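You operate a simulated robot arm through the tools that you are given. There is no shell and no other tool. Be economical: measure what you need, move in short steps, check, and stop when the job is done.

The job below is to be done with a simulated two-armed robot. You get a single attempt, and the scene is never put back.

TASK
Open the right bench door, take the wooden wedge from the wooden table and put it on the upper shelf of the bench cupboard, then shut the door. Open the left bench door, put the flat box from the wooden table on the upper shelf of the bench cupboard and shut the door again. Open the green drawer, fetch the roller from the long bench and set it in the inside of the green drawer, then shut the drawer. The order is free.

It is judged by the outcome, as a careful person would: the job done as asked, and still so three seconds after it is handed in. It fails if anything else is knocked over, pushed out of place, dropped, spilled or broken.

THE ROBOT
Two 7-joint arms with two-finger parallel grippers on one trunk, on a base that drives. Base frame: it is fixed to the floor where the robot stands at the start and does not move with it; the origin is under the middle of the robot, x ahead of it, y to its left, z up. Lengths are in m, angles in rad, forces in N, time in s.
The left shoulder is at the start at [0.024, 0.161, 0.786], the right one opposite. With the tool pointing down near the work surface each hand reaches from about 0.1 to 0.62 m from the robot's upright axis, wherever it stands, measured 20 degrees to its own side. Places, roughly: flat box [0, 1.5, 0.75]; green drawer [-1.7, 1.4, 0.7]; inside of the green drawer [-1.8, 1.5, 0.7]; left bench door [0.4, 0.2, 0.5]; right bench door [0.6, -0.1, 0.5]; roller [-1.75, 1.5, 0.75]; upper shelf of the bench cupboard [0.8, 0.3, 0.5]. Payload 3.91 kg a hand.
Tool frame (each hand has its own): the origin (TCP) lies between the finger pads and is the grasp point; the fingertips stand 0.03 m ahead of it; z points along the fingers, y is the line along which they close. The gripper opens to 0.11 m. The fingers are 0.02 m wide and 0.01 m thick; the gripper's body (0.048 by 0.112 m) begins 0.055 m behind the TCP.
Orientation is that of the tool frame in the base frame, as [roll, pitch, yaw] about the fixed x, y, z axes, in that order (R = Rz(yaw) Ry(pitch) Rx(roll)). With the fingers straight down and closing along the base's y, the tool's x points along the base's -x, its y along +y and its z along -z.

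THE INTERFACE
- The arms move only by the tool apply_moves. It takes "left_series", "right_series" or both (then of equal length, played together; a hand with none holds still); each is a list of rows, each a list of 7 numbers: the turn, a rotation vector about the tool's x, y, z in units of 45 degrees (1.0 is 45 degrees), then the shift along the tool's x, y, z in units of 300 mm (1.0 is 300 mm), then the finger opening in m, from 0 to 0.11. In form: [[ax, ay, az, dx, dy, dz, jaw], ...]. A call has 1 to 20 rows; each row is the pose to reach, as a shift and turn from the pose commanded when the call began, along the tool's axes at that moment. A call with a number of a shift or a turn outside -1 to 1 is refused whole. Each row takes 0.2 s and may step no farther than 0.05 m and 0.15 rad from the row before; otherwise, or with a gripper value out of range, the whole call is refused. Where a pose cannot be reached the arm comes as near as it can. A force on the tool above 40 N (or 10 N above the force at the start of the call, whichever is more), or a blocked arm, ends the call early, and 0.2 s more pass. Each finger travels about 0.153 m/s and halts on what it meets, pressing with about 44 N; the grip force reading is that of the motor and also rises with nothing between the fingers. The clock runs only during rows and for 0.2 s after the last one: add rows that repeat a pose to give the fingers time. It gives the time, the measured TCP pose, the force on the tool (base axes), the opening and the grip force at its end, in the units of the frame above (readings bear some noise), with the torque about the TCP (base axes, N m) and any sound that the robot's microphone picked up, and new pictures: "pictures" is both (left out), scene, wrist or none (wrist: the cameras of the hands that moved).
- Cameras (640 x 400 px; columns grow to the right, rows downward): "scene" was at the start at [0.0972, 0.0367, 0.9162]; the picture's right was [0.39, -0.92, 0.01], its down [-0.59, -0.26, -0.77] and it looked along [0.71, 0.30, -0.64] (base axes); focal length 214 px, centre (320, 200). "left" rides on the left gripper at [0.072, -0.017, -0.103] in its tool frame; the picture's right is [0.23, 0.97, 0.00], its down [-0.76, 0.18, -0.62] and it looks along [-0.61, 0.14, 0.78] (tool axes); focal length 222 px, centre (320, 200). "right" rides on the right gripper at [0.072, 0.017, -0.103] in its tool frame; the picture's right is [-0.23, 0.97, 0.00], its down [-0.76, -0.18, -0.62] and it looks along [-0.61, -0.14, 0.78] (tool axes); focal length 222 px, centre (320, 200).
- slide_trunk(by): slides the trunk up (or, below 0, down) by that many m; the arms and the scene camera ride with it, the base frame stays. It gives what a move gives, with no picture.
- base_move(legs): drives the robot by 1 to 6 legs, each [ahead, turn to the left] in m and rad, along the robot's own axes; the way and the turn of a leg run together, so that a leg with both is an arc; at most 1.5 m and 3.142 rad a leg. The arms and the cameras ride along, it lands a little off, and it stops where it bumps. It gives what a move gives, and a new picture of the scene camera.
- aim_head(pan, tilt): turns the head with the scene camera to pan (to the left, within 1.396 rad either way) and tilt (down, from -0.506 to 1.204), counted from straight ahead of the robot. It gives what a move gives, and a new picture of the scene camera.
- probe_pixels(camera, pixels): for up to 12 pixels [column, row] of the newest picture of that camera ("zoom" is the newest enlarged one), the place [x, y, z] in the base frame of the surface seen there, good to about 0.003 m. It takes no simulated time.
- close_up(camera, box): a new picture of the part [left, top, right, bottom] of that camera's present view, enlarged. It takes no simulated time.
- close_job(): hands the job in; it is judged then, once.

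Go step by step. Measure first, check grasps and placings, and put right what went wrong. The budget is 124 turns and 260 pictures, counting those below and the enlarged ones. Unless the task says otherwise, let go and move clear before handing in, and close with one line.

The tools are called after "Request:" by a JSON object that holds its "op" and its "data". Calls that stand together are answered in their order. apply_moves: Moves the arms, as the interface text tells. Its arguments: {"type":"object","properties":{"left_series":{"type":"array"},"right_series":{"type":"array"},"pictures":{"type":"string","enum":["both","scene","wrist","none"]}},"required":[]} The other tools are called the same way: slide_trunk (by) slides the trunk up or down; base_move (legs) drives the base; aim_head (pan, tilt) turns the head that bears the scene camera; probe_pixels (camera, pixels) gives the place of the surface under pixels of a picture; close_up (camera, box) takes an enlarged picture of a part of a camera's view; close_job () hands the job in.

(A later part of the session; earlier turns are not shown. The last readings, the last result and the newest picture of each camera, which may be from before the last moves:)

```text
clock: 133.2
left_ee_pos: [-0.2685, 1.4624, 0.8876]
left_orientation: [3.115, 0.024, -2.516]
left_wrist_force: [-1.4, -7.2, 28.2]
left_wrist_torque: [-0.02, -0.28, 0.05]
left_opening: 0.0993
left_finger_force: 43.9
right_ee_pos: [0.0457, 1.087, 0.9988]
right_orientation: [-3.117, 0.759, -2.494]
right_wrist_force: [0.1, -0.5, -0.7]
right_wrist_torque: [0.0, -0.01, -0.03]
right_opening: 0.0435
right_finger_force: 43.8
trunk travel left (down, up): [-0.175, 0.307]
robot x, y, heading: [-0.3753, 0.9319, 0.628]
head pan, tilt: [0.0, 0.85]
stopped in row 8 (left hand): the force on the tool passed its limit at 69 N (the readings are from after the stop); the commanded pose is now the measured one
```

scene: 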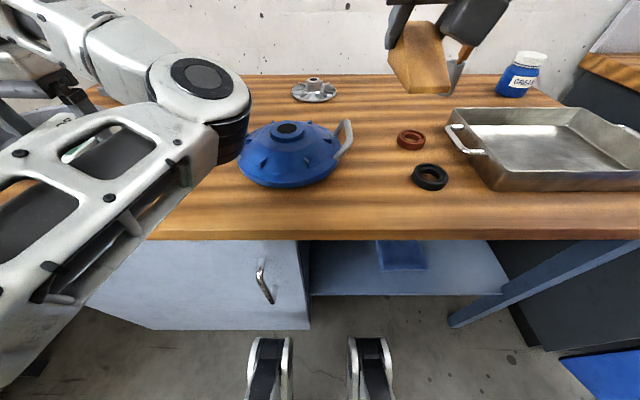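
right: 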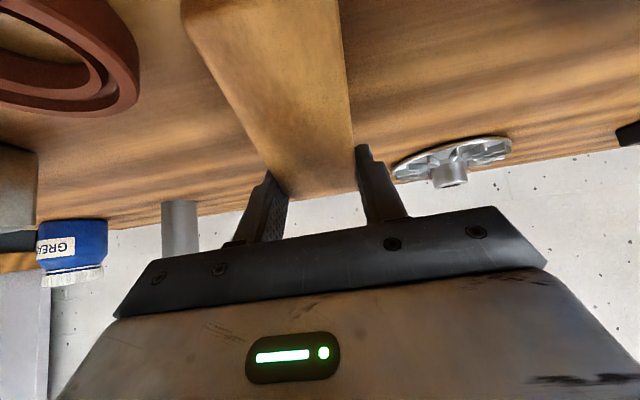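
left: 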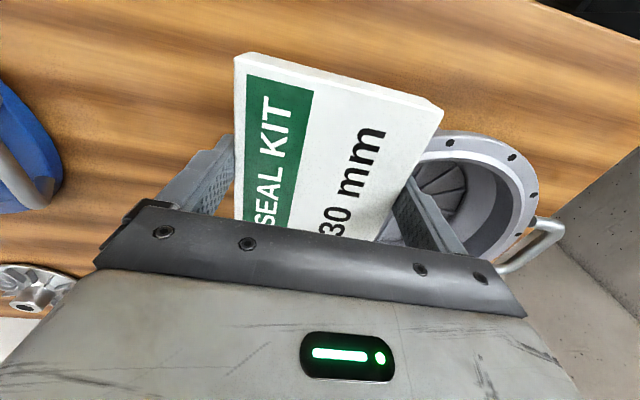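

The arm fell short and the box came down on the pan's rim, which is a mistake I must undo. I'll lift it away at once and move toward the clear spot.

Request:
{"op": "apply_moves", "data": {"left_series": [[0, 0, 0, 0, 0, -0.1, 0.07], [0, 0, 0, 0, 0, -0.2, 0.07], [0, 0, 0, 0, 0, -0.3, 0.07], [0, 0, 0, 0.035, -0.09, -0.3, 0.07], [0, 0, 0, 0.07, -0.18, -0.3, 0.07], [0, 0, 0, 0.105, -0.27, -0.3, 0.07], [0, 0, 0, 0.142, -0.358, -0.3, 0.07], [0, 0, 0, 0.142, -0.358, -0.3, 0.07]], "pictures": "both"}}

```text
clock: 134.9
left_ee_pos: [-0.2691, 1.4586, 0.9737]
left_orientation: [3.121, 0.013, -2.516]
left_wrist_force: [-0.4, -0.1, -0.7]
left_wrist_torque: [0.01, -0.02, 0.02]
left_opening: 0.0993
left_finger_force: 44.3
left hand out of reach, approached as far as the arm can: row 4, 5, 6, 7, 8
right_ee_pos: [0.0471, 1.091, 0.9985]
right_orientation: [-3.115, 0.754, -2.494]
right_wrist_force: [0.4, 0.3, -1.5]
right_wrist_torque: [-0.01, -0.05, 0.0]
right_opening: 0.0433
right_finger_force: 43.6
trunk travel left (down, up): [-0.175, 0.307]
robot x, y, heading: [-0.3708, 0.9311, 0.623]
head pan, tilt: [0.0, 0.85]
```

scene: 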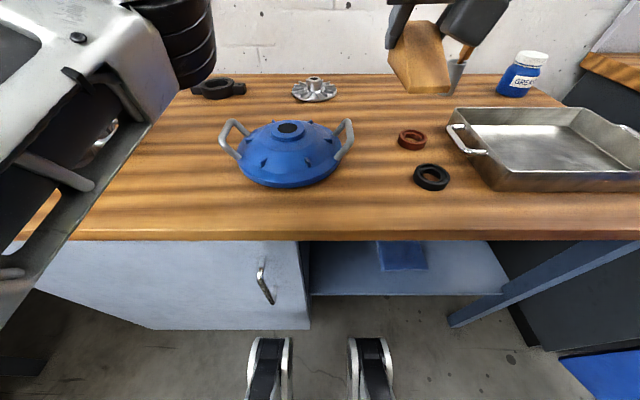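
left: 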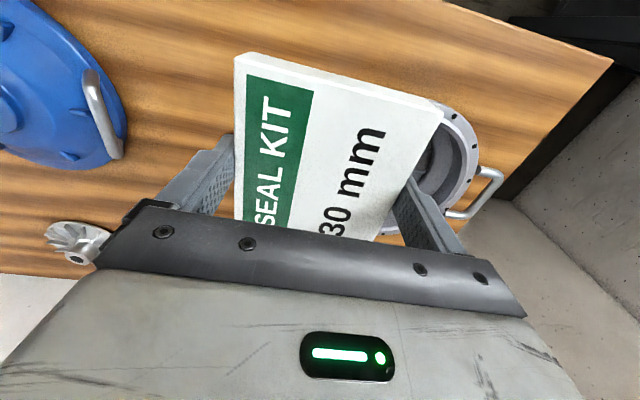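

The pan still sits in place, but the folded arm can't come closer at this height. Raising the hand freed it before, so I'll lift and then shift toward the clear spot.

Request:
{"op": "apply_moves", "data": {"left_series": [[0, 0, 0, 0, 0, -0.15, 0.07], [0, 0, 0, 0, 0, -0.3, 0.07], [0, 0, 0, 0, 0, -0.45, 0.07], [0, 0, 0, 0, 0, -0.55, 0.07], [0, 0, 0, 0.035, -0.09, -0.55, 0.07], [0, 0, 0, 0.07, -0.18, -0.55, 0.07], [0, 0, 0, 0.105, -0.27, -0.55, 0.07], [0, 0, 0, 0.142, -0.358, -0.55, 0.07], [0, 0, 0, 0.142, -0.358, -0.55, 0.07]], "pictures": "scene"}}

```text
clock: 136.9
left_ee_pos: [-0.241, 1.3453, 1.1315]
left_orientation: [3.127, 0.009, -2.512]
left_wrist_force: [-0.8, -0.7, -1.5]
left_wrist_torque: [-0.04, 0.0, -0.01]
left_opening: 0.0993
left_finger_force: 44.1
right_ee_pos: [0.0456, 1.0886, 0.9961]
right_orientation: [-3.113, 0.755, -2.492]
right_wrist_force: [0.5, -0.2, -0.9]
right_wrist_torque: [0.01, -0.02, 0.01]
right_opening: 0.0435
right_finger_force: 44.2
trunk travel left (down, up): [-0.175, 0.307]
robot x, y, heading: [-0.3719, 0.9303, 0.625]
head pan, tilt: [0.0, 0.85]
```

scene: 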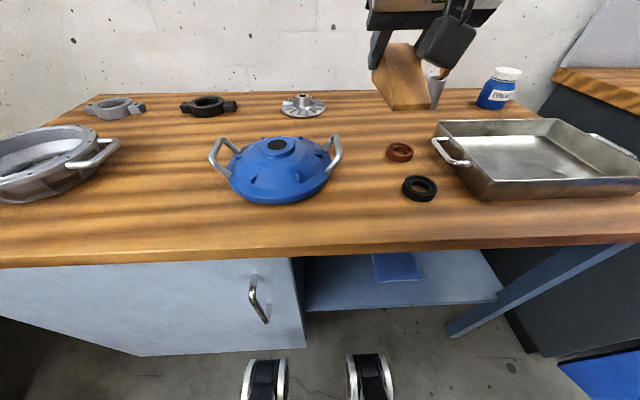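

The hand is now right over the clear spot. I'll lower to just above the table and check that it tracks.

Request:
{"op": "apply_moves", "data": {"left_series": [[0, 0, 0, 0, 0.016, 0.12, 0.07], [0, 0, 0, 0, 0.016, 0.24, 0.07], [0, 0, 0, 0, 0.016, 0.36, 0.07], [0, 0, 0, 0, 0.016, 0.48, 0.07], [0, 0, 0, 0, 0.016, 0.6, 0.07], [0, 0, 0, 0, 0.016, 0.72, 0.07], [0, 0, 0, 0, 0.016, 0.84, 0.07], [0, 0, 0, 0, 0.016, 0.9, 0.07], [0, 0, 0, 0, 0.016, 0.9, 0.07]], "pictures": "both"}}

```text
clock: 138.9
left_ee_pos: [-0.2576, 1.3796, 0.8646]
left_orientation: [3.12, 0.011, -2.514]
left_wrist_force: [0.0, 0.4, -2.0]
left_wrist_torque: [0.0, -0.01, 0.01]
left_opening: 0.1001
left_finger_force: 43.6
left hand out of reach, approached as far as the arm can: row 1, 2, 3, 4, 5, 6, 7, 8, 9
right_ee_pos: [0.0455, 1.0881, 0.9972]
right_orientation: [-3.117, 0.755, -2.491]
right_wrist_force: [0.1, 0.0, -1.0]
right_wrist_torque: [0.04, 0.02, 0.01]
right_opening: 0.0433
right_finger_force: 43.5
trunk travel left (down, up): [-0.175, 0.307]
robot x, y, heading: [-0.3718, 0.9267, 0.631]
head pan, tilt: [0.0, 0.85]
```

scene: 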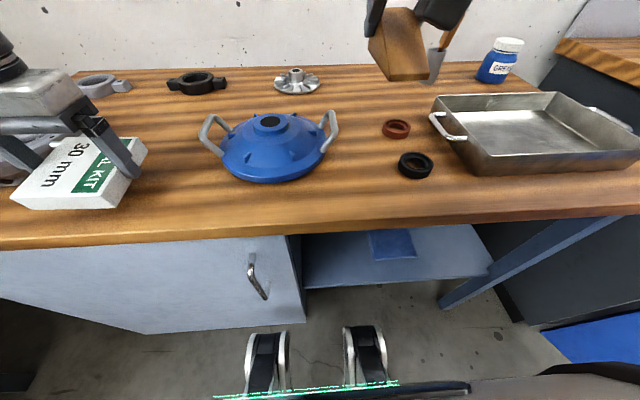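
left: 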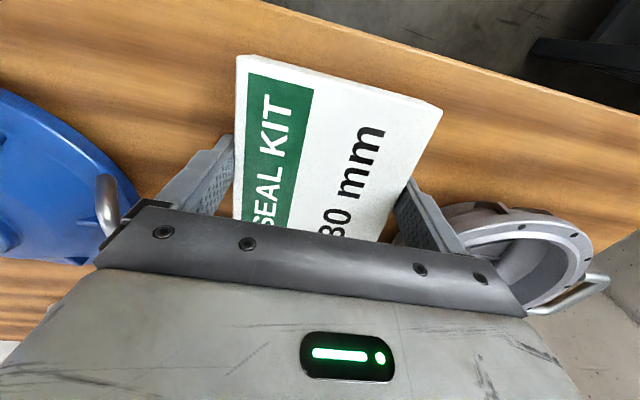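

The box is at z=0.865, slightly too near the pan. Since the arm is awkward here, I'll turn the base a little right for clearance and lower the last bit with the trunk.

Request:
{"op": "base_move", "data": {"legs": [[0, -0.08]]}}

Request:
{"op": "close_up", "data": {"camera": "left", "box": [0, 0, 640, 400]}}

```text
clock: 139.8
left_ee_pos: [-0.2217, 1.3692, 0.8647]
left_orientation: [3.122, 0.012, -2.592]
left_wrist_force: [0.4, 0.0, -0.6]
left_wrist_torque: [-0.04, 0.02, -0.05]
left_opening: 0.0995
left_finger_force: 43.9
right_ee_pos: [0.0573, 1.0578, 0.9969]
right_orientation: [-3.113, 0.754, -2.571]
right_wrist_force: [0.4, 0.5, -1.3]
right_wrist_torque: [0.02, 0.02, 0.0]
right_opening: 0.0435
right_finger_force: 43.8
trunk travel left (down, up): [-0.175, 0.307]
robot x, y, heading: [-0.3716, 0.9303, 0.547]
head pan, tilt: [0.0, 0.85]
```

scene: 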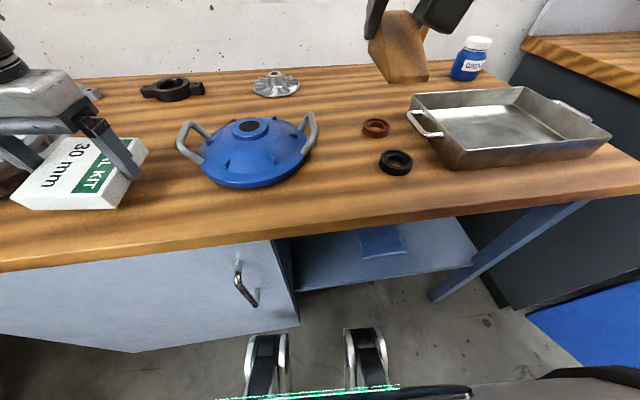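

```text
1.00 times, centred on (320, 200) of left (not enlarged: the box is as wide or as high as the picture)
```

zoom: 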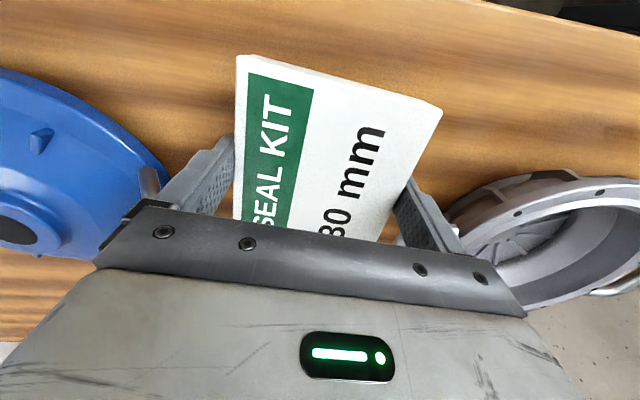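

The box is clear of both pan and lid. I'll lower 2.5 cm by trunk.

Request:
{"op": "slide_trunk", "data": {"by": -0.026}}

Request:
{"op": "close_up", "data": {"camera": "scene", "box": [0, 40, 240, 240]}}

```text
clock: 140.6
left_ee_pos: [-0.2223, 1.3713, 0.8397]
left_orientation: [3.125, 0.013, -2.591]
left_wrist_force: [-0.2, -0.1, -1.1]
left_wrist_torque: [0.01, 0.01, 0.01]
left_opening: 0.0998
left_finger_force: 43.4
right_ee_pos: [0.057, 1.0578, 0.9694]
right_orientation: [-3.113, 0.755, -2.57]
right_wrist_force: [0.6, 0.9, -0.2]
right_wrist_torque: [0.02, -0.03, 0.0]
right_opening: 0.0433
right_finger_force: 44.0
trunk travel left (down, up): [-0.149, 0.333]
robot x, y, heading: [-0.3734, 0.9312, 0.546]
head pan, tilt: [0.0, 0.85]
```

```text
2.00 times, centred on (120, 140) of scene
```

zoom: 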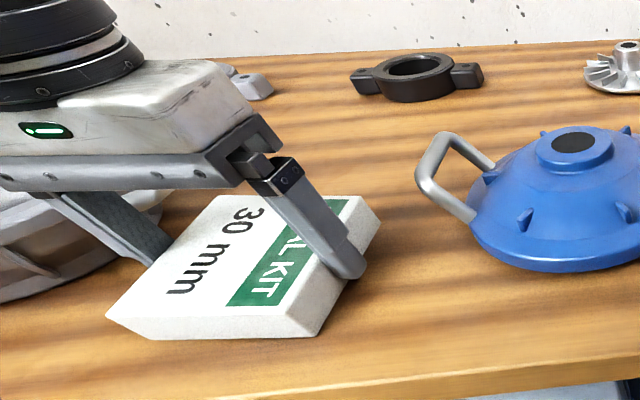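

The box is just above the table. I'll touch down, open fully, and try tipping the hand about the grasp point, watching that the pose tracks.

Request:
{"op": "apply_moves", "data": {"left_series": [[0, 0, 0, 0, 0, 0.01, 0.09], [0, 0, 0, 0, 0, 0.01, 0.11], [0, 0, 0, 0, 0, 0.01, 0.11], [0, -0.12, 0, 0, 0, 0.01, 0.11], [0, -0.24, 0, 0, 0, 0.01, 0.11], [0, -0.36, 0, 0, 0, 0.01, 0.11]], "pictures": "both"}}

```text
clock: 141.9
left_ee_pos: [-0.2244, 1.3734, 0.8359]
left_orientation: [3.127, 0.294, -2.593]
left_wrist_force: [1.5, 0.2, 0.0]
left_wrist_torque: [-0.01, 0.01, 0.01]
left_opening: 0.11
left_finger_force: 0.1
left hand out of reach, approached as far as the arm can: row 6
right_ee_pos: [0.0574, 1.0567, 0.9717]
right_orientation: [-3.113, 0.754, -2.57]
right_wrist_force: [0.1, 0.8, -0.3]
right_wrist_torque: [-0.03, -0.03, 0.01]
right_opening: 0.0432
right_finger_force: 44.1
trunk travel left (down, up): [-0.149, 0.333]
robot x, y, heading: [-0.3731, 0.9287, 0.546]
head pan, tilt: [0.0, 0.85]
```

scene: 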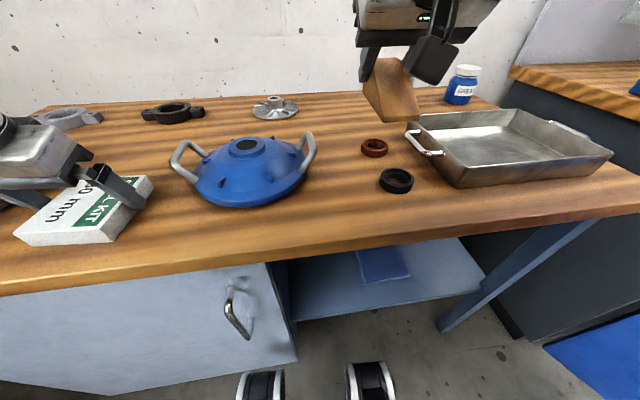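
left: 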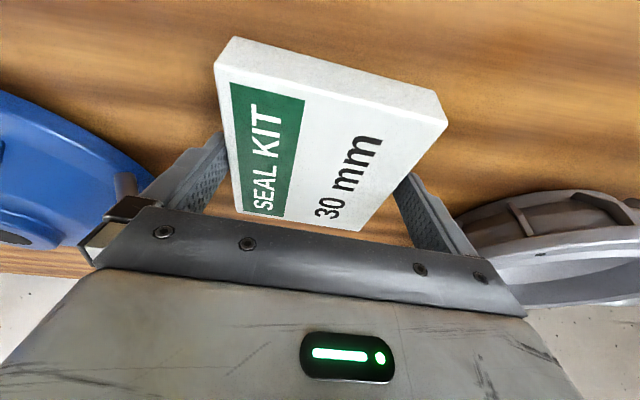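

The hand tips only to 0.29 rad because the folded arm is at its limit. I'll raise the trunk, back the base 0.15 m, and approach the box again with the arm more extended.

Request:
{"op": "slide_trunk", "data": {"by": 0.1}}

Request:
{"op": "base_move", "data": {"legs": [[-0.16, 0], [0, 0.08]]}}

Request:
{"op": "apply_moves", "data": {"left_series": [[0, -0.12, 0, -0.08, 0, 0.02, 0.11], [0, -0.24, 0, -0.16, 0, 0.05, 0.11], [0, -0.36, 0, -0.24, 0, 0.07, 0.11], [0, -0.48, 0, -0.3, 0, 0.09, 0.11], [0, -0.6, 0, -0.36, 0, 0.11, 0.11], [0, -0.63, 0, -0.4, 0, 0.12, 0.11], [0, -0.63, 0, -0.4, 0, 0.12, 0.11]], "pictures": "both"}}

```text
clock: 143.3
left_ee_pos: [-0.2248, 1.3738, 0.9354]
left_orientation: [3.129, 0.292, -2.594]
left_wrist_force: [0.2, 0.0, 0.6]
left_wrist_torque: [0.01, 0.0, 0.02]
left_opening: 0.11
left_finger_force: 0.0
right_ee_pos: [0.0576, 1.056, 1.0722]
right_orientation: [-3.113, 0.754, -2.57]
right_wrist_force: [-0.6, 0.1, -0.6]
right_wrist_torque: [0.02, -0.04, -0.01]
right_opening: 0.0432
right_finger_force: 44.2
trunk travel left (down, up): [-0.249, 0.233]
robot x, y, heading: [-0.3684, 0.9295, 0.551]
head pan, tilt: [0.0, 0.85]
```

```text
clock: 145.2
left_ee_pos: [-0.3952, 1.3012, 0.9367]
left_orientation: [3.13, 0.292, -2.518]
left_wrist_force: [0.3, -0.2, 0.2]
left_wrist_torque: [0.03, -0.02, -0.02]
left_opening: 0.11
left_finger_force: 0.0
right_ee_pos: [-0.0894, 1.0066, 1.0707]
right_orientation: [-3.113, 0.756, -2.494]
right_wrist_force: [-1.0, 0.8, -0.2]
right_wrist_torque: [0.0, -0.02, -0.02]
right_opening: 0.0434
right_finger_force: 43.9
trunk travel left (down, up): [-0.249, 0.233]
robot x, y, heading: [-0.5061, 0.8467, 0.619]
head pan, tilt: [0.0, 0.85]
```

scene: 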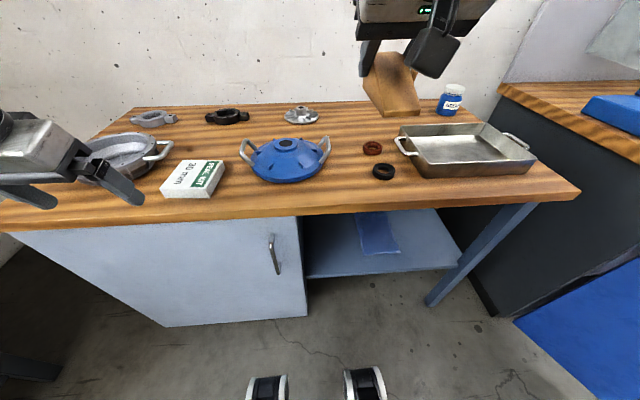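

```text
clock: 146.8
left_ee_pos: [-0.2941, 1.3739, 0.936]
left_orientation: [3.125, 0.789, -2.527]
left_wrist_force: [0.6, 0.0, -0.4]
left_wrist_torque: [-0.01, 0.0, -0.02]
left_opening: 0.1101
left_finger_force: 0.1
right_ee_pos: [-0.0891, 1.0054, 1.0706]
right_orientation: [-3.114, 0.756, -2.495]
right_wrist_force: [0.9, -0.1, -0.5]
right_wrist_torque: [-0.05, 0.0, 0.0]
right_opening: 0.0433
right_finger_force: 44.4
trunk travel left (down, up): [-0.249, 0.233]
robot x, y, heading: [-0.5066, 0.8457, 0.623]
head pan, tilt: [0.0, 0.85]
```

scene: 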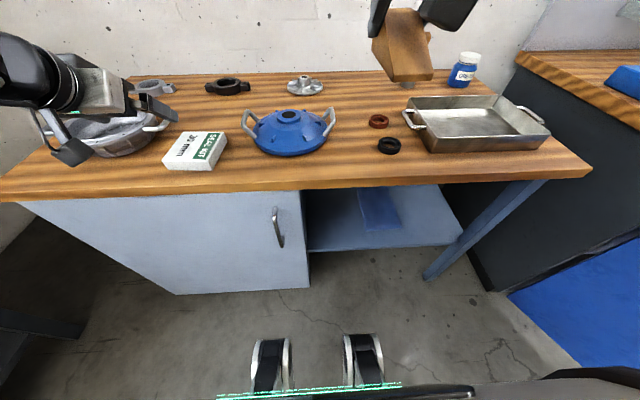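
left: 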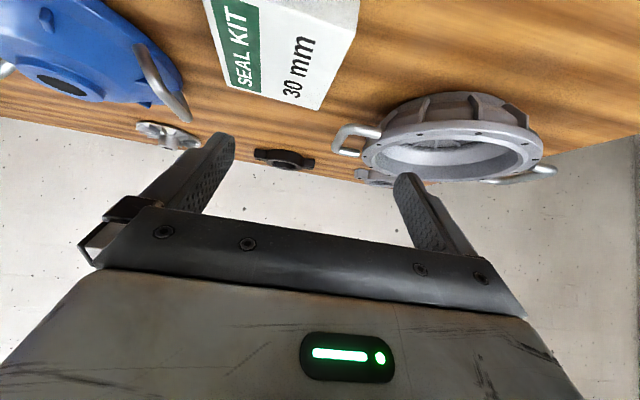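

The left hand is at 45° and tracking well. I'll measure the box corners from the scene and wrist views.

Request:
{"op": "close_up", "data": {"camera": "scene", "box": [140, 110, 260, 190]}}

```text
5.00 times, centred on (200, 150) of scene
```

zoom: 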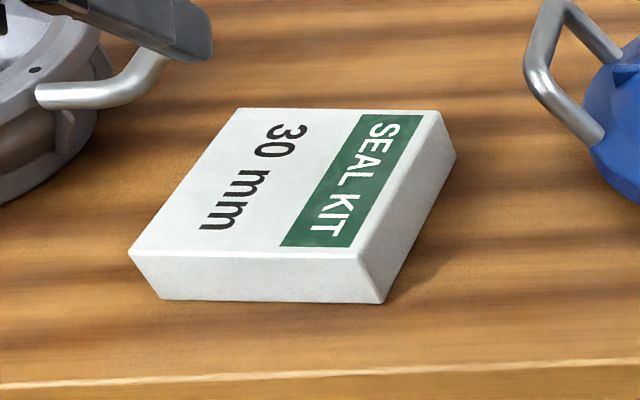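

Request:
{"op": "probe_pixels", "data": {"camera": "zoom", "pixels": [[240, 112], [434, 115], [134, 248], [358, 260], [382, 298], [162, 294], [454, 155], [270, 200]]}}

```text
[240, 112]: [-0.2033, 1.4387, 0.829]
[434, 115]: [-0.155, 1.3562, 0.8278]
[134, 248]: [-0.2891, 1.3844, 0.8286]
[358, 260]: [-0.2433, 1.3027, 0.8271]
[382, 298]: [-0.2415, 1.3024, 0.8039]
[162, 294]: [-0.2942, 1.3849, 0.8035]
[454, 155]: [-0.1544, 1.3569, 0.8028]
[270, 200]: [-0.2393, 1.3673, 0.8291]
```

The box is centred at (-0.223,1.3705) with its width axis at -1.05 rad. I'll align above it and come most of the way down.

Request:
{"op": "apply_moves", "data": {"left_series": [[0.026, 0, 0.026, -0.045, -0.05, 0.045, 0.11], [0.052, 0, 0.052, -0.09, -0.1, 0.09, 0.11], [0.077, 0, 0.076, -0.132, -0.147, 0.133, 0.11], [0.077, 0, 0.076, -0.07, -0.147, 0.195, 0.11], [0.077, 0, 0.076, -0.01, -0.147, 0.255, 0.11], [0.077, 0, 0.076, 0.033, -0.147, 0.298, 0.11], [0.077, 0, 0.076, 0.033, -0.147, 0.298, 0.11]], "pictures": "both"}}

```text
clock: 148.4
left_ee_pos: [-0.231, 1.3919, 0.8714]
left_orientation: [3.135, 0.798, -2.595]
left_wrist_force: [0.3, -2.5, 13.9]
left_wrist_torque: [0.85, 0.18, -0.03]
left_opening: 0.1087
left_finger_force: 0.1
left hand out of reach, approached as far as the arm can: row 1, 2, 3, 4, 5, 6, 7
right_ee_pos: [-0.0907, 1.0048, 1.0716]
right_orientation: [-3.116, 0.756, -2.496]
right_wrist_force: [0.3, -0.6, -0.5]
right_wrist_torque: [0.04, -0.01, -0.01]
right_opening: 0.0435
right_finger_force: 43.9
trunk travel left (down, up): [-0.249, 0.233]
robot x, y, heading: [-0.5057, 0.8466, 0.623]
head pan, tilt: [0.0, 0.85]
```

scene: 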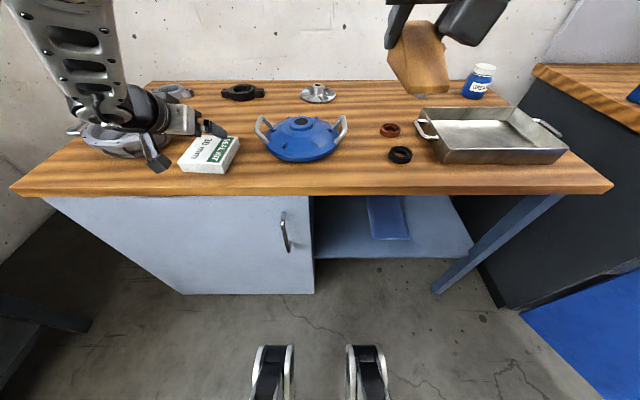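
left: 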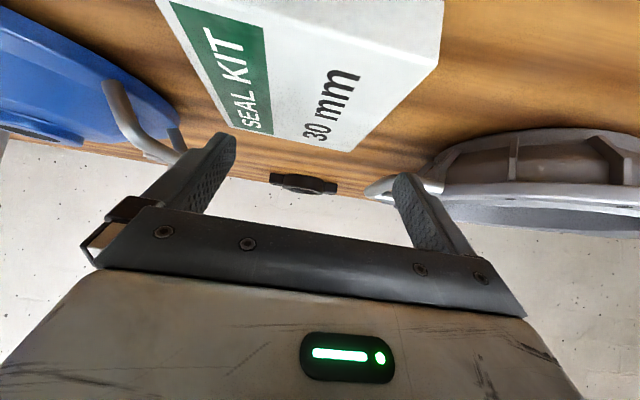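

The finger has touched the pan's handle (13.9 N up), since the hand fell 2 cm short sideways. I'll raise the trunk, turn the base slightly right instead, and check.

Request:
{"op": "slide_trunk", "data": {"by": 0.05}}

Request:
{"op": "base_move", "data": {"legs": [[0, -0.045]]}}

Request:
{"op": "close_up", "data": {"camera": "left", "box": [0, 0, 640, 400]}}

```text
clock: 149.3
left_ee_pos: [-0.2314, 1.3922, 0.9164]
left_orientation: [3.138, 0.786, -2.592]
left_wrist_force: [-0.3, -0.4, 0.0]
left_wrist_torque: [0.01, -0.03, 0.01]
left_opening: 0.1099
left_finger_force: 0.0
right_ee_pos: [-0.0884, 1.0068, 1.1208]
right_orientation: [-3.112, 0.754, -2.493]
right_wrist_force: [0.3, -0.3, -0.5]
right_wrist_torque: [0.02, -0.02, -0.02]
right_opening: 0.0432
right_finger_force: 44.4
trunk travel left (down, up): [-0.299, 0.183]
robot x, y, heading: [-0.5075, 0.8425, 0.621]
head pan, tilt: [0.0, 0.85]
```

```text
clock: 150.1
left_ee_pos: [-0.207, 1.3785, 0.915]
left_orientation: [3.137, 0.786, -2.637]
left_wrist_force: [-0.4, -0.2, 1.1]
left_wrist_torque: [0.01, -0.03, 0.0]
left_opening: 0.1098
left_finger_force: 0.1
right_ee_pos: [-0.0824, 0.9884, 1.1204]
right_orientation: [-3.114, 0.755, -2.541]
right_wrist_force: [0.0, 0.1, -0.3]
right_wrist_torque: [0.01, 0.03, -0.05]
right_opening: 0.0433
right_finger_force: 43.7
trunk travel left (down, up): [-0.299, 0.183]
robot x, y, heading: [-0.5119, 0.8467, 0.577]
head pan, tilt: [0.0, 0.85]
```

scene: 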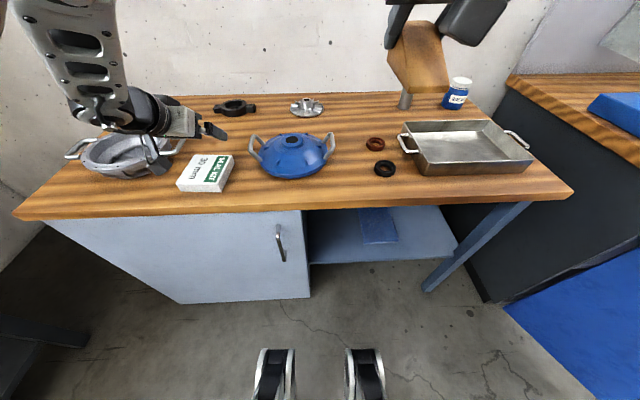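

```text
1.00 times, centred on (320, 200) of left (not enlarged: the box is as wide or as high as the picture)
```

zoom: 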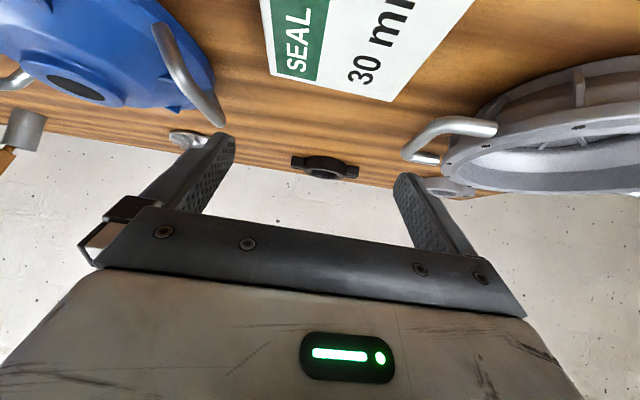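

The sideways offset is now under 1 mm and the hand is 1.8 cm too far forward. I'll back the base that much, then check.

Request:
{"op": "base_move", "data": {"legs": [[-0.018, 0]]}}

Request:
{"op": "slide_trunk", "data": {"by": -0.03}}

Request:
{"op": "close_up", "data": {"camera": "scene", "box": [140, 110, 270, 210]}}

```text
clock: 150.9
left_ee_pos: [-0.2238, 1.3696, 0.9158]
left_orientation: [3.14, 0.787, -2.633]
left_wrist_force: [-0.5, -0.6, 0.3]
left_wrist_torque: [-0.05, -0.04, -0.01]
left_opening: 0.1099
left_finger_force: 0.0
right_ee_pos: [-0.0985, 0.9787, 1.1209]
right_orientation: [-3.115, 0.756, -2.54]
right_wrist_force: [-0.4, 0.3, -1.7]
right_wrist_torque: [-0.01, -0.02, -0.03]
right_opening: 0.0433
right_finger_force: 43.8
trunk travel left (down, up): [-0.299, 0.183]
robot x, y, heading: [-0.526, 0.8372, 0.579]
head pan, tilt: [0.0, 0.85]
```

scene: 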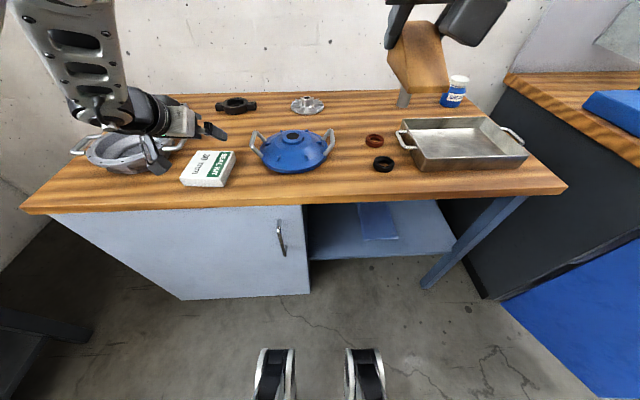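

```text
clock: 151.6
left_ee_pos: [-0.2238, 1.3686, 0.886]
left_orientation: [-3.141, 0.786, -2.631]
left_wrist_force: [-0.3, -0.2, 0.1]
left_wrist_torque: [0.02, 0.0, 0.0]
left_opening: 0.1099
left_finger_force: 0.2
right_ee_pos: [-0.0978, 0.9779, 1.0916]
right_orientation: [-3.113, 0.755, -2.539]
right_wrist_force: [-0.4, -0.5, -0.3]
right_wrist_torque: [0.01, 0.01, 0.01]
right_opening: 0.0435
right_finger_force: 43.9
trunk travel left (down, up): [-0.269, 0.213]
robot x, y, heading: [-0.5199, 0.8383, 0.576]
head pan, tilt: [0.0, 0.85]
```

```text
4.00 times, centred on (205, 160) of scene
```

zoom: 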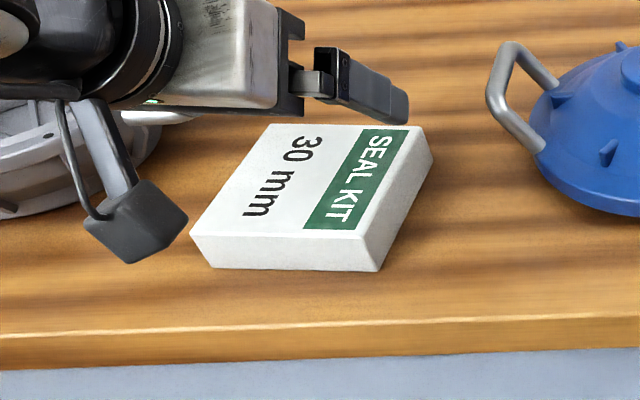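

The wrist camera block at zoom (135,225) hangs low. I'll check its height before lowering further.

Request:
{"op": "probe_pixels", "data": {"camera": "zoom", "pixels": [[130, 258], [135, 225], [180, 215], [400, 118], [345, 62]]}}

```text
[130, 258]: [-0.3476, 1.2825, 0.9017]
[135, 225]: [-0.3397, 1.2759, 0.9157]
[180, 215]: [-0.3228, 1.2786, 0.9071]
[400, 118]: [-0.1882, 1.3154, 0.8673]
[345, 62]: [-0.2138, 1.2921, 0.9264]
```

The camera block has over 5 cm to spare and is beyond the table edge. I'll lower 5.1 cm.

Request:
{"op": "slide_trunk", "data": {"by": -0.051}}

Request:
{"op": "apply_moves", "data": {"left_series": [[0, 0, 0, 0, 0, 0, 0.105], [0, 0, 0, 0, 0, 0, 0.09], [0, 0, 0, 0, 0, 0, 0.08], [0, 0, 0, 0, 0, 0, 0.07], [0, 0, 0, 0, 0, 0, 0.07]], "pictures": "both"}}

```text
clock: 152.5
left_ee_pos: [-0.2234, 1.3697, 0.8346]
left_orientation: [3.141, 0.788, -2.631]
left_wrist_force: [-1.3, -0.6, -0.4]
left_wrist_torque: [0.02, -0.02, 0.02]
left_opening: 0.1101
left_finger_force: 0.0
right_ee_pos: [-0.0969, 0.9769, 1.0401]
right_orientation: [-3.113, 0.756, -2.541]
right_wrist_force: [-0.2, -0.2, -0.7]
right_wrist_torque: [0.0, 0.02, -0.01]
right_opening: 0.0429
right_finger_force: 44.0
trunk travel left (down, up): [-0.218, 0.264]
robot x, y, heading: [-0.5249, 0.8338, 0.579]
head pan, tilt: [0.0, 0.85]
```

```text
clock: 153.7
left_ee_pos: [-0.2231, 1.3701, 0.835]
left_orientation: [3.14, 0.786, -2.633]
left_wrist_force: [0.9, -0.3, 1.9]
left_wrist_torque: [-0.17, 0.11, 0.05]
left_opening: 0.1
left_finger_force: 43.9
right_ee_pos: [-0.0974, 0.9772, 1.0407]
right_orientation: [-3.113, 0.756, -2.543]
right_wrist_force: [0.2, -0.1, -1.3]
right_wrist_torque: [0.01, -0.01, 0.03]
right_opening: 0.0434
right_finger_force: 44.4
trunk travel left (down, up): [-0.218, 0.264]
robot x, y, heading: [-0.5248, 0.8364, 0.576]
head pan, tilt: [0.0, 0.85]
```

scene: 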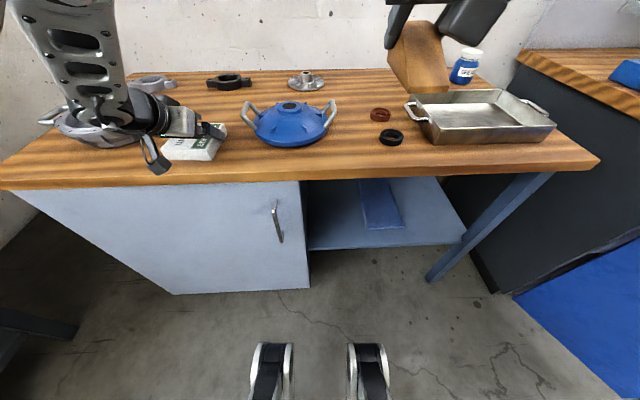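
left: 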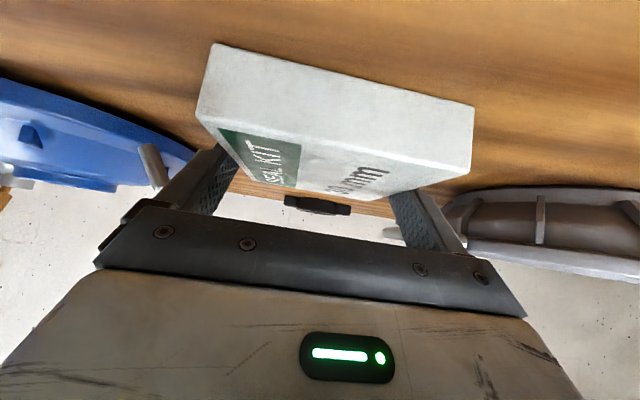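

Both items are held (openings 0.100 and 0.043). I'll lift, back out, and drive to a spot in front of the open cupboard.

Request:
{"op": "slide_trunk", "data": {"by": 0.1}}

Request:
{"op": "base_move", "data": {"legs": [[-0.25, 0], [0, -1.8], [1.3, 0], [0, 1.857]]}}

Request:
{"op": "aim_head", "data": {"pan": 0.0, "tilt": 0.7}}

```text
clock: 155.1
left_ee_pos: [-0.2231, 1.3694, 0.9349]
left_orientation: [3.14, 0.786, -2.632]
left_wrist_force: [0.1, 0.4, -0.8]
left_wrist_torque: [0.0, -0.01, 0.01]
left_opening: 0.0999
left_finger_force: 44.0
right_ee_pos: [-0.097, 0.9777, 1.1393]
right_orientation: [-3.113, 0.754, -2.539]
right_wrist_force: [0.3, -0.3, -1.6]
right_wrist_torque: [0.0, 0.01, -0.01]
right_opening: 0.0432
right_finger_force: 44.1
trunk travel left (down, up): [-0.318, 0.164]
robot x, y, heading: [-0.5213, 0.8402, 0.576]
head pan, tilt: [0.0, 0.85]
```

```text
clock: 171.9
left_ee_pos: [-0.0422, -0.0062, 0.9343]
left_orientation: [3.141, 0.789, -2.619]
left_wrist_force: [-0.1, -0.1, -1.5]
left_wrist_torque: [-0.01, 0.02, -0.01]
left_opening: 0.0994
left_finger_force: 44.3
right_ee_pos: [0.0886, -0.3972, 1.1405]
right_orientation: [-3.113, 0.756, -2.527]
right_wrist_force: [1.1, 0.3, -0.7]
right_wrist_torque: [0.0, 0.0, -0.02]
right_opening: 0.0434
right_finger_force: 44.0
trunk travel left (down, up): [-0.318, 0.164]
robot x, y, heading: [-0.3352, -0.5473, 0.589]
head pan, tilt: [0.0, 0.85]
```

scene: 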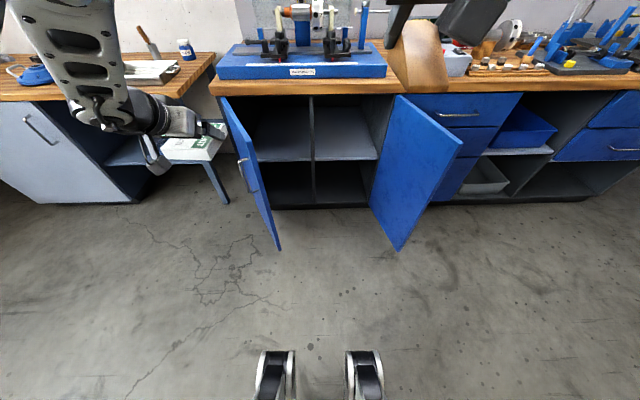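

```text
clock: 172.6
left_ee_pos: [-0.0421, -0.0063, 0.9349]
left_orientation: [3.139, 0.784, -2.616]
left_wrist_force: [1.0, -0.4, -1.2]
left_wrist_torque: [0.0, -0.01, 0.01]
left_opening: 0.0997
left_finger_force: 43.9
right_ee_pos: [0.0888, -0.3973, 1.1406]
right_orientation: [-3.113, 0.753, -2.526]
right_wrist_force: [-0.5, -0.5, -0.2]
right_wrist_torque: [0.01, 0.0, 0.0]
right_opening: 0.0435
right_finger_force: 43.9
trunk travel left (down, up): [-0.318, 0.164]
robot x, y, heading: [-0.3353, -0.5417, 0.593]
head pan, tilt: [0.0, 0.7]
```

scene: 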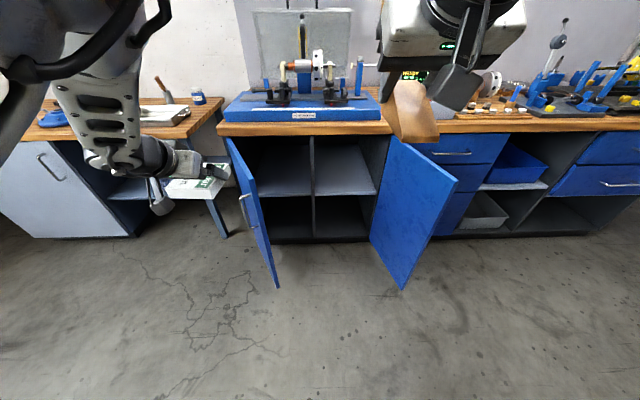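

Both doors are still open and the items secure. I'll approach to about n=0.70, s=0.07, lower the trunk fully and lower both hands to shelf-entry height.

Request:
{"op": "base_move", "data": {"legs": [[0, -0.2], [0.34, 0], [0, 0.24]]}}

Request:
{"op": "slide_trunk", "data": {"by": -0.318}}

Request:
{"op": "apply_moves", "data": {"right_series": [[0, 0, 0, 0.074, 0, 0.074, 0.01], [0, 0, 0, 0.148, 0, 0.148, 0.01], [0, 0, 0, 0.222, 0, 0.222, 0.01], [0, 0, 0, 0.296, 0, 0.296, 0.01], [0, 0, 0, 0.37, 0, 0.37, 0.01], [0, 0, 0, 0.444, 0, 0.444, 0.01], [0, 0, 0, 0.517, 0, 0.517, 0.01], [0, 0, 0, 0.59, 0, 0.59, 0.01], [0, 0, 0, 0.59, 0, 0.59, 0.01]], "left_series": [[0, 0, 0, 0.017, 0, 0.017, 0.07], [0, 0, 0, 0.034, 0, 0.034, 0.07], [0, 0, 0, 0.05, 0, 0.05, 0.07], [0, 0, 0, 0.067, 0, 0.067, 0.07], [0, 0, 0, 0.084, 0, 0.084, 0.07], [0, 0, 0, 0.1, 0, 0.1, 0.07], [0, 0, 0, 0.117, 0, 0.117, 0.07], [0, 0, 0, 0.134, 0, 0.134, 0.07], [0, 0, 0, 0.134, 0, 0.134, 0.07]], "pictures": "scene"}}

```text
clock: 176.4
left_ee_pos: [0.2452, 0.1339, 0.9348]
left_orientation: [3.141, 0.784, -2.577]
left_wrist_force: [0.4, 0.1, -2.2]
left_wrist_torque: [0.0, 0.0, 0.02]
left_opening: 0.0995
left_finger_force: 44.2
right_ee_pos: [0.3931, -0.2489, 1.1396]
right_orientation: [-3.116, 0.756, -2.484]
right_wrist_force: [1.0, 0.7, -0.3]
right_wrist_torque: [0.0, -0.01, 0.0]
right_opening: 0.0432
right_finger_force: 44.2
trunk travel left (down, up): [-0.318, 0.164]
robot x, y, heading: [-0.0251, -0.4128, 0.634]
head pan, tilt: [0.0, 0.7]
```

scene: 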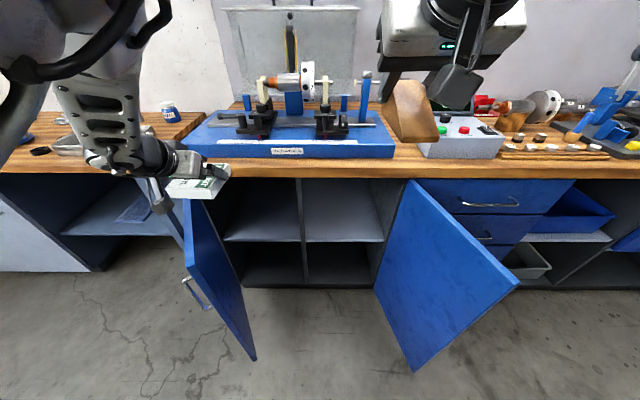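

```text
clock: 177.9
left_ee_pos: [0.2443, 0.1406, 0.8195]
left_orientation: [3.115, 0.819, -2.591]
left_wrist_force: [-2.6, -4.4, 16.0]
left_wrist_torque: [0.94, 0.84, 0.34]
left_opening: 0.1021
left_finger_force: 31.8
right_ee_pos: [0.3916, -0.2527, 1.0102]
right_orientation: [-3.114, 0.758, -2.484]
right_wrist_force: [0.5, 0.5, -0.7]
right_wrist_torque: [0.0, -0.01, -0.01]
right_opening: 0.0433
right_finger_force: 43.8
trunk travel left (down, up): [-0.188, 0.294]
robot x, y, heading: [-0.0213, -0.4161, 0.634]
head pan, tilt: [0.0, 0.7]
stopped: the force on the tool passed its limit at 104 N (the readings are from after the stop); the commanded pose is now the measured one
```

```text
clock: 178.4
left_ee_pos: [0.2467, 0.1438, 0.8198]
left_orientation: [3.128, 0.843, -2.578]
left_wrist_force: [-2.0, -1.5, 15.5]
left_wrist_torque: [0.85, 0.71, 0.22]
left_opening: 0.1016
left_finger_force: 43.5
right_ee_pos: [0.3924, -0.2544, 0.9764]
right_orientation: [-3.114, 0.757, -2.484]
right_wrist_force: [0.0, -0.2, -0.8]
right_wrist_torque: [0.02, -0.03, -0.01]
right_opening: 0.0434
right_finger_force: 44.1
trunk travel left (down, up): [-0.188, 0.294]
robot x, y, heading: [-0.0226, -0.4154, 0.629]
head pan, tilt: [0.0, 0.7]
stopped in row 2 (left hand): the force on the tool passed its limit at 43 N (the readings are from after the stop); the commanded pose is now the measured one
```

scene: 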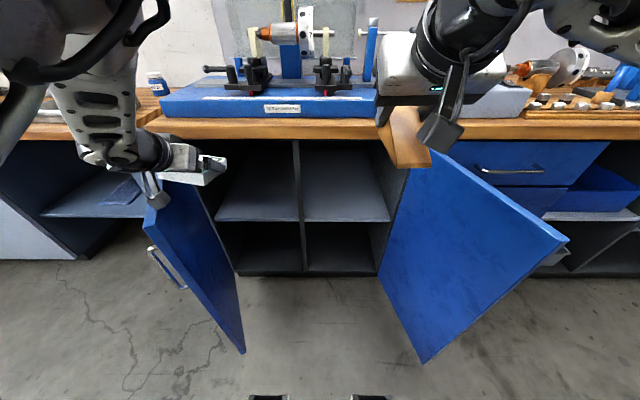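

I lowered blindly and the left hand or its camera block pressed on the door's top edge. I'll raise first, then measure both doors before going on.

Request:
{"op": "slide_trunk", "data": {"by": 0.08}}

Request:
{"op": "close_up", "data": {"camera": "scene", "box": [60, 60, 620, 380]}}

```text
clock: 179.6
left_ee_pos: [0.2471, 0.1433, 0.8948]
left_orientation: [3.134, 0.831, -2.574]
left_wrist_force: [0.0, -0.2, -2.1]
left_wrist_torque: [0.04, 0.01, -0.01]
left_opening: 0.1018
left_finger_force: 43.9
right_ee_pos: [0.3932, -0.2526, 1.0574]
right_orientation: [-3.113, 0.754, -2.483]
right_wrist_force: [0.3, -0.1, -0.9]
right_wrist_torque: [0.01, -0.03, 0.02]
right_opening: 0.0432
right_finger_force: 44.1
trunk travel left (down, up): [-0.268, 0.214]
robot x, y, heading: [-0.0272, -0.4132, 0.631]
head pan, tilt: [0.0, 0.7]
```

```text
1.14 times, centred on (340, 220) of scene
```

zoom: 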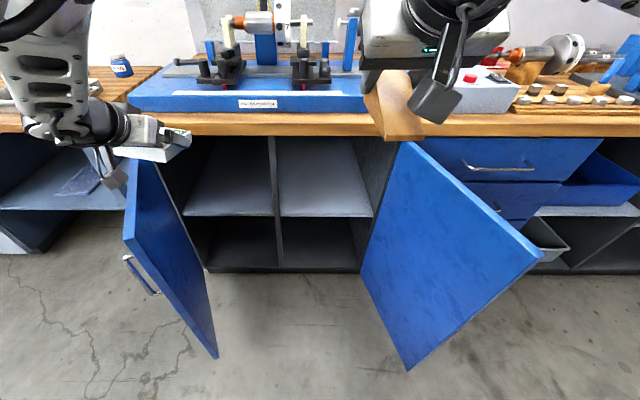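

Request:
{"op": "probe_pixels", "data": {"camera": "zoom", "pixels": [[127, 235], [140, 170], [405, 147], [538, 250], [410, 365], [216, 352], [185, 215], [270, 213], [282, 213], [370, 215], [118, 180], [150, 150]]}}

```text
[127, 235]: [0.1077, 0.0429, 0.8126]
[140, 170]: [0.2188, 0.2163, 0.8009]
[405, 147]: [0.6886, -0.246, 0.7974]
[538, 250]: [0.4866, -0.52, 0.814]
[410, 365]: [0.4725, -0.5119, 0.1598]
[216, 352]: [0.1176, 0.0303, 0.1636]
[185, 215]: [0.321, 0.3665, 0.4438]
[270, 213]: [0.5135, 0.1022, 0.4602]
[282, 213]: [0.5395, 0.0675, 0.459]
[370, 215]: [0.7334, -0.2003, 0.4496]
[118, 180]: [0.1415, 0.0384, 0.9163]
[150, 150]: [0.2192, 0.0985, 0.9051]
```

The left door stands at only 1.14 rad, with its tip at s=-0.22, while the right one is past 90°. The right compartment is fully clear, so I'll use that for both items. First I'll raise and retract the left hand, then shift the base right.

Request:
{"op": "apply_moves", "data": {"left_series": [[0, 0, 0, -0.06, 0, -0.06, 0.07], [0, 0, 0, -0.12, 0, -0.12, 0.07], [0, 0, 0, -0.18, 0, -0.18, 0.07], [0, 0, 0, -0.24, 0, -0.24, 0.07], [0, 0, 0, -0.3, 0, -0.3, 0.07], [0, 0, 0, -0.36, 0, -0.36, 0.07], [0, 0, 0, -0.28, 0, -0.45, 0.07], [0, 0, 0, -0.2, 0, -0.53, 0.07], [0, 0, 0, -0.12, 0, -0.6, 0.07]], "pictures": "none"}}

Request:
{"op": "base_move", "data": {"legs": [[0, -0.75], [0.119, 0], [0, 0.75]]}}

```text
clock: 181.6
left_ee_pos: [0.1549, 0.0827, 1.0394]
left_orientation: [-3.133, 0.824, -2.564]
left_wrist_force: [0.3, -0.4, -1.8]
left_wrist_torque: [0.02, -0.01, 0.01]
left_opening: 0.1016
left_finger_force: 43.9
right_ee_pos: [0.3929, -0.254, 1.0581]
right_orientation: [-3.113, 0.753, -2.484]
right_wrist_force: [0.7, 0.0, -0.6]
right_wrist_torque: [0.01, 0.03, -0.01]
right_opening: 0.0432
right_finger_force: 44.2
trunk travel left (down, up): [-0.268, 0.214]
robot x, y, heading: [-0.0233, -0.4144, 0.631]
head pan, tilt: [0.0, 0.7]
```

```text
clock: 186.7
left_ee_pos: [0.2763, 0.0679, 1.0401]
left_orientation: [-3.133, 0.826, -2.573]
left_wrist_force: [-0.5, 0.4, -2.4]
left_wrist_torque: [-0.03, 0.03, -0.01]
left_opening: 0.1015
left_finger_force: 44.2
right_ee_pos: [0.5117, -0.2709, 1.0573]
right_orientation: [-3.112, 0.755, -2.494]
right_wrist_force: [0.9, 0.0, -0.7]
right_wrist_torque: [-0.02, -0.01, 0.02]
right_opening: 0.0432
right_finger_force: 43.9
trunk travel left (down, up): [-0.268, 0.214]
robot x, y, heading: [0.0897, -0.4267, 0.623]
head pan, tilt: [0.0, 0.7]
```

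scene: 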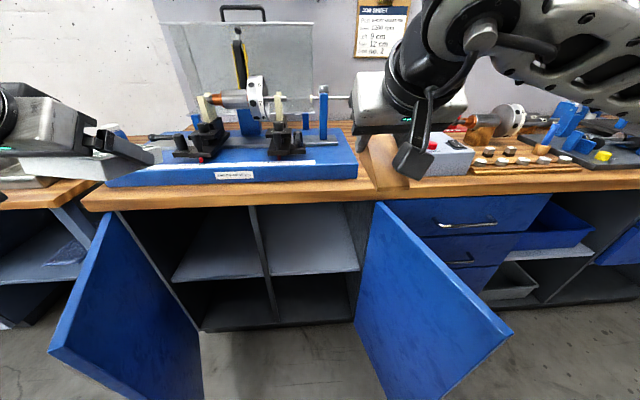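

The right hand is at s=0.273, n=0.19, well inside the right opening. I'll lower the trunk 0.13 m and bring the right hand down to z≈0.57.

Request:
{"op": "slide_trunk", "data": {"by": -0.13}}

Request:
{"op": "apply_moves", "data": {"right_series": [[0, 0, 0, 0.1, 0, 0.1, 0.01], [0, 0, 0, 0.2, 0, 0.2, 0.01], [0, 0, 0, 0.3, 0, 0.3, 0.01], [0, 0, 0, 0.4, 0, 0.4, 0.01], [0, 0, 0, 0.5, 0, 0.5, 0.01], [0, 0, 0, 0.6, 0, 0.6, 0.01], [0, 0, 0, 0.7, 0, 0.7, 0.01], [0, 0, 0, 0.8, 0, 0.8, 0.01], [0, 0, 0, 0.84, 0, 0.84, 0.01], [0, 0, 0, 0.84, 0, 0.84, 0.01]], "pictures": "scene"}}

```text
clock: 188.3
left_ee_pos: [0.2757, 0.0683, 0.9092]
left_orientation: [-3.125, 0.826, -2.566]
left_wrist_force: [0.0, -0.7, -1.3]
left_wrist_torque: [-0.02, 0.0, 0.02]
left_opening: 0.1014
left_finger_force: 44.3
right_ee_pos: [0.5108, -0.2713, 0.9268]
right_orientation: [-3.113, 0.755, -2.494]
right_wrist_force: [0.8, -0.4, 0.1]
right_wrist_torque: [0.02, -0.02, -0.03]
right_opening: 0.0431
right_finger_force: 44.1
trunk travel left (down, up): [-0.138, 0.344]
robot x, y, heading: [0.0905, -0.4307, 0.622]
head pan, tilt: [0.0, 0.7]
```

```text
clock: 190.1
left_ee_pos: [0.2649, 0.0646, 0.9135]
left_orientation: [-3.106, 0.844, -2.557]
left_wrist_force: [-1.3, 0.2, -1.3]
left_wrist_torque: [-0.03, -0.03, -0.03]
left_opening: 0.1013
left_finger_force: 44.1
right_ee_pos: [0.5379, -0.254, 0.7251]
right_orientation: [3.124, 1.019, -2.531]
right_wrist_force: [0.9, -0.3, 0.0]
right_wrist_torque: [0.0, 0.02, 0.02]
right_opening: 0.0434
right_finger_force: 43.5
trunk travel left (down, up): [-0.138, 0.344]
robot x, y, heading: [0.0875, -0.4265, 0.618]
head pan, tilt: [0.0, 0.7]
stopped in row 8 (right hand): the arm was blocked; the commanded pose is now the measured one
```

scene: 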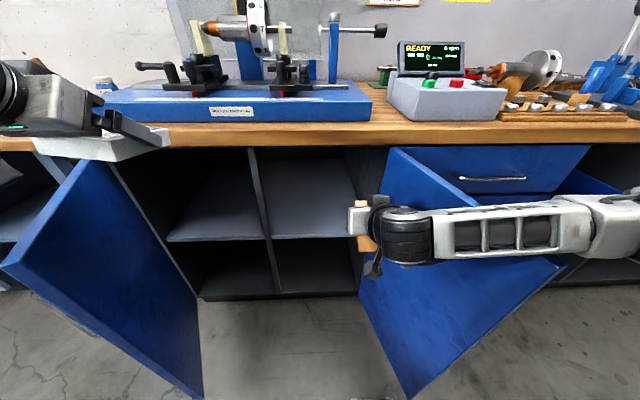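

The right forearm came down on the right door's top edge because the elbow swings out to the right. I'll raise the hand again, restore its 45° tilt and bring it in toward the centre line, where the arm ran clear before.

Request:
{"op": "apply_moves", "data": {"right_series": [[0, 0.0, 0, -0.1, 0, -0.06, 0.01], [0, 0.06, 0, -0.2, 0, -0.12, 0.01], [0, 0.12, 0, -0.3, 0, -0.18, 0.01], [0, 0.18, 0, -0.42, 0, -0.26, 0.01], [0, 0.24, 0, -0.38, 0.13, -0.34, 0.01], [0, 0.3, 0, -0.34, 0.26, -0.42, 0.01], [0, 0.3, 0, -0.286, 0.38, -0.489, 0.01], [0, 0.3, 0, -0.286, 0.5, -0.489, 0.01]], "pictures": "none"}}

Request:
{"op": "aim_head", "data": {"pan": 0.0, "tilt": 0.85}}

```text
clock: 191.8
left_ee_pos: [0.2772, 0.0663, 0.9093]
left_orientation: [-3.12, 0.829, -2.567]
left_wrist_force: [-0.1, 0.8, -2.3]
left_wrist_torque: [0.02, 0.01, 0.01]
left_opening: 0.1013
left_finger_force: 43.6
right_ee_pos: [0.3997, -0.1781, 0.8543]
right_orientation: [3.135, 0.737, -2.526]
right_wrist_force: [1.1, 0.1, -1.9]
right_wrist_torque: [0.01, -0.01, 0.04]
right_opening: 0.0431
right_finger_force: 43.8
trunk travel left (down, up): [-0.138, 0.344]
robot x, y, heading: [0.0931, -0.4304, 0.616]
head pan, tilt: [0.0, 0.7]
```

```text
clock: 192.6
left_ee_pos: [0.2777, 0.0661, 0.9104]
left_orientation: [-3.121, 0.827, -2.567]
left_wrist_force: [0.2, 0.7, -1.1]
left_wrist_torque: [-0.02, 0.01, -0.02]
left_opening: 0.1012
left_finger_force: 44.0
right_ee_pos: [0.3991, -0.1775, 0.8544]
right_orientation: [3.135, 0.733, -2.528]
right_wrist_force: [-0.1, -0.6, -0.8]
right_wrist_torque: [0.0, 0.02, 0.01]
right_opening: 0.0432
right_finger_force: 44.3
trunk travel left (down, up): [-0.138, 0.344]
robot x, y, heading: [0.0949, -0.4251, 0.616]
head pan, tilt: [0.0, 0.85]
```

scene: 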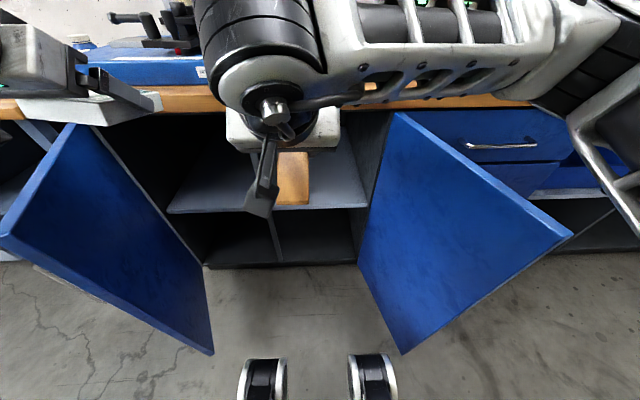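

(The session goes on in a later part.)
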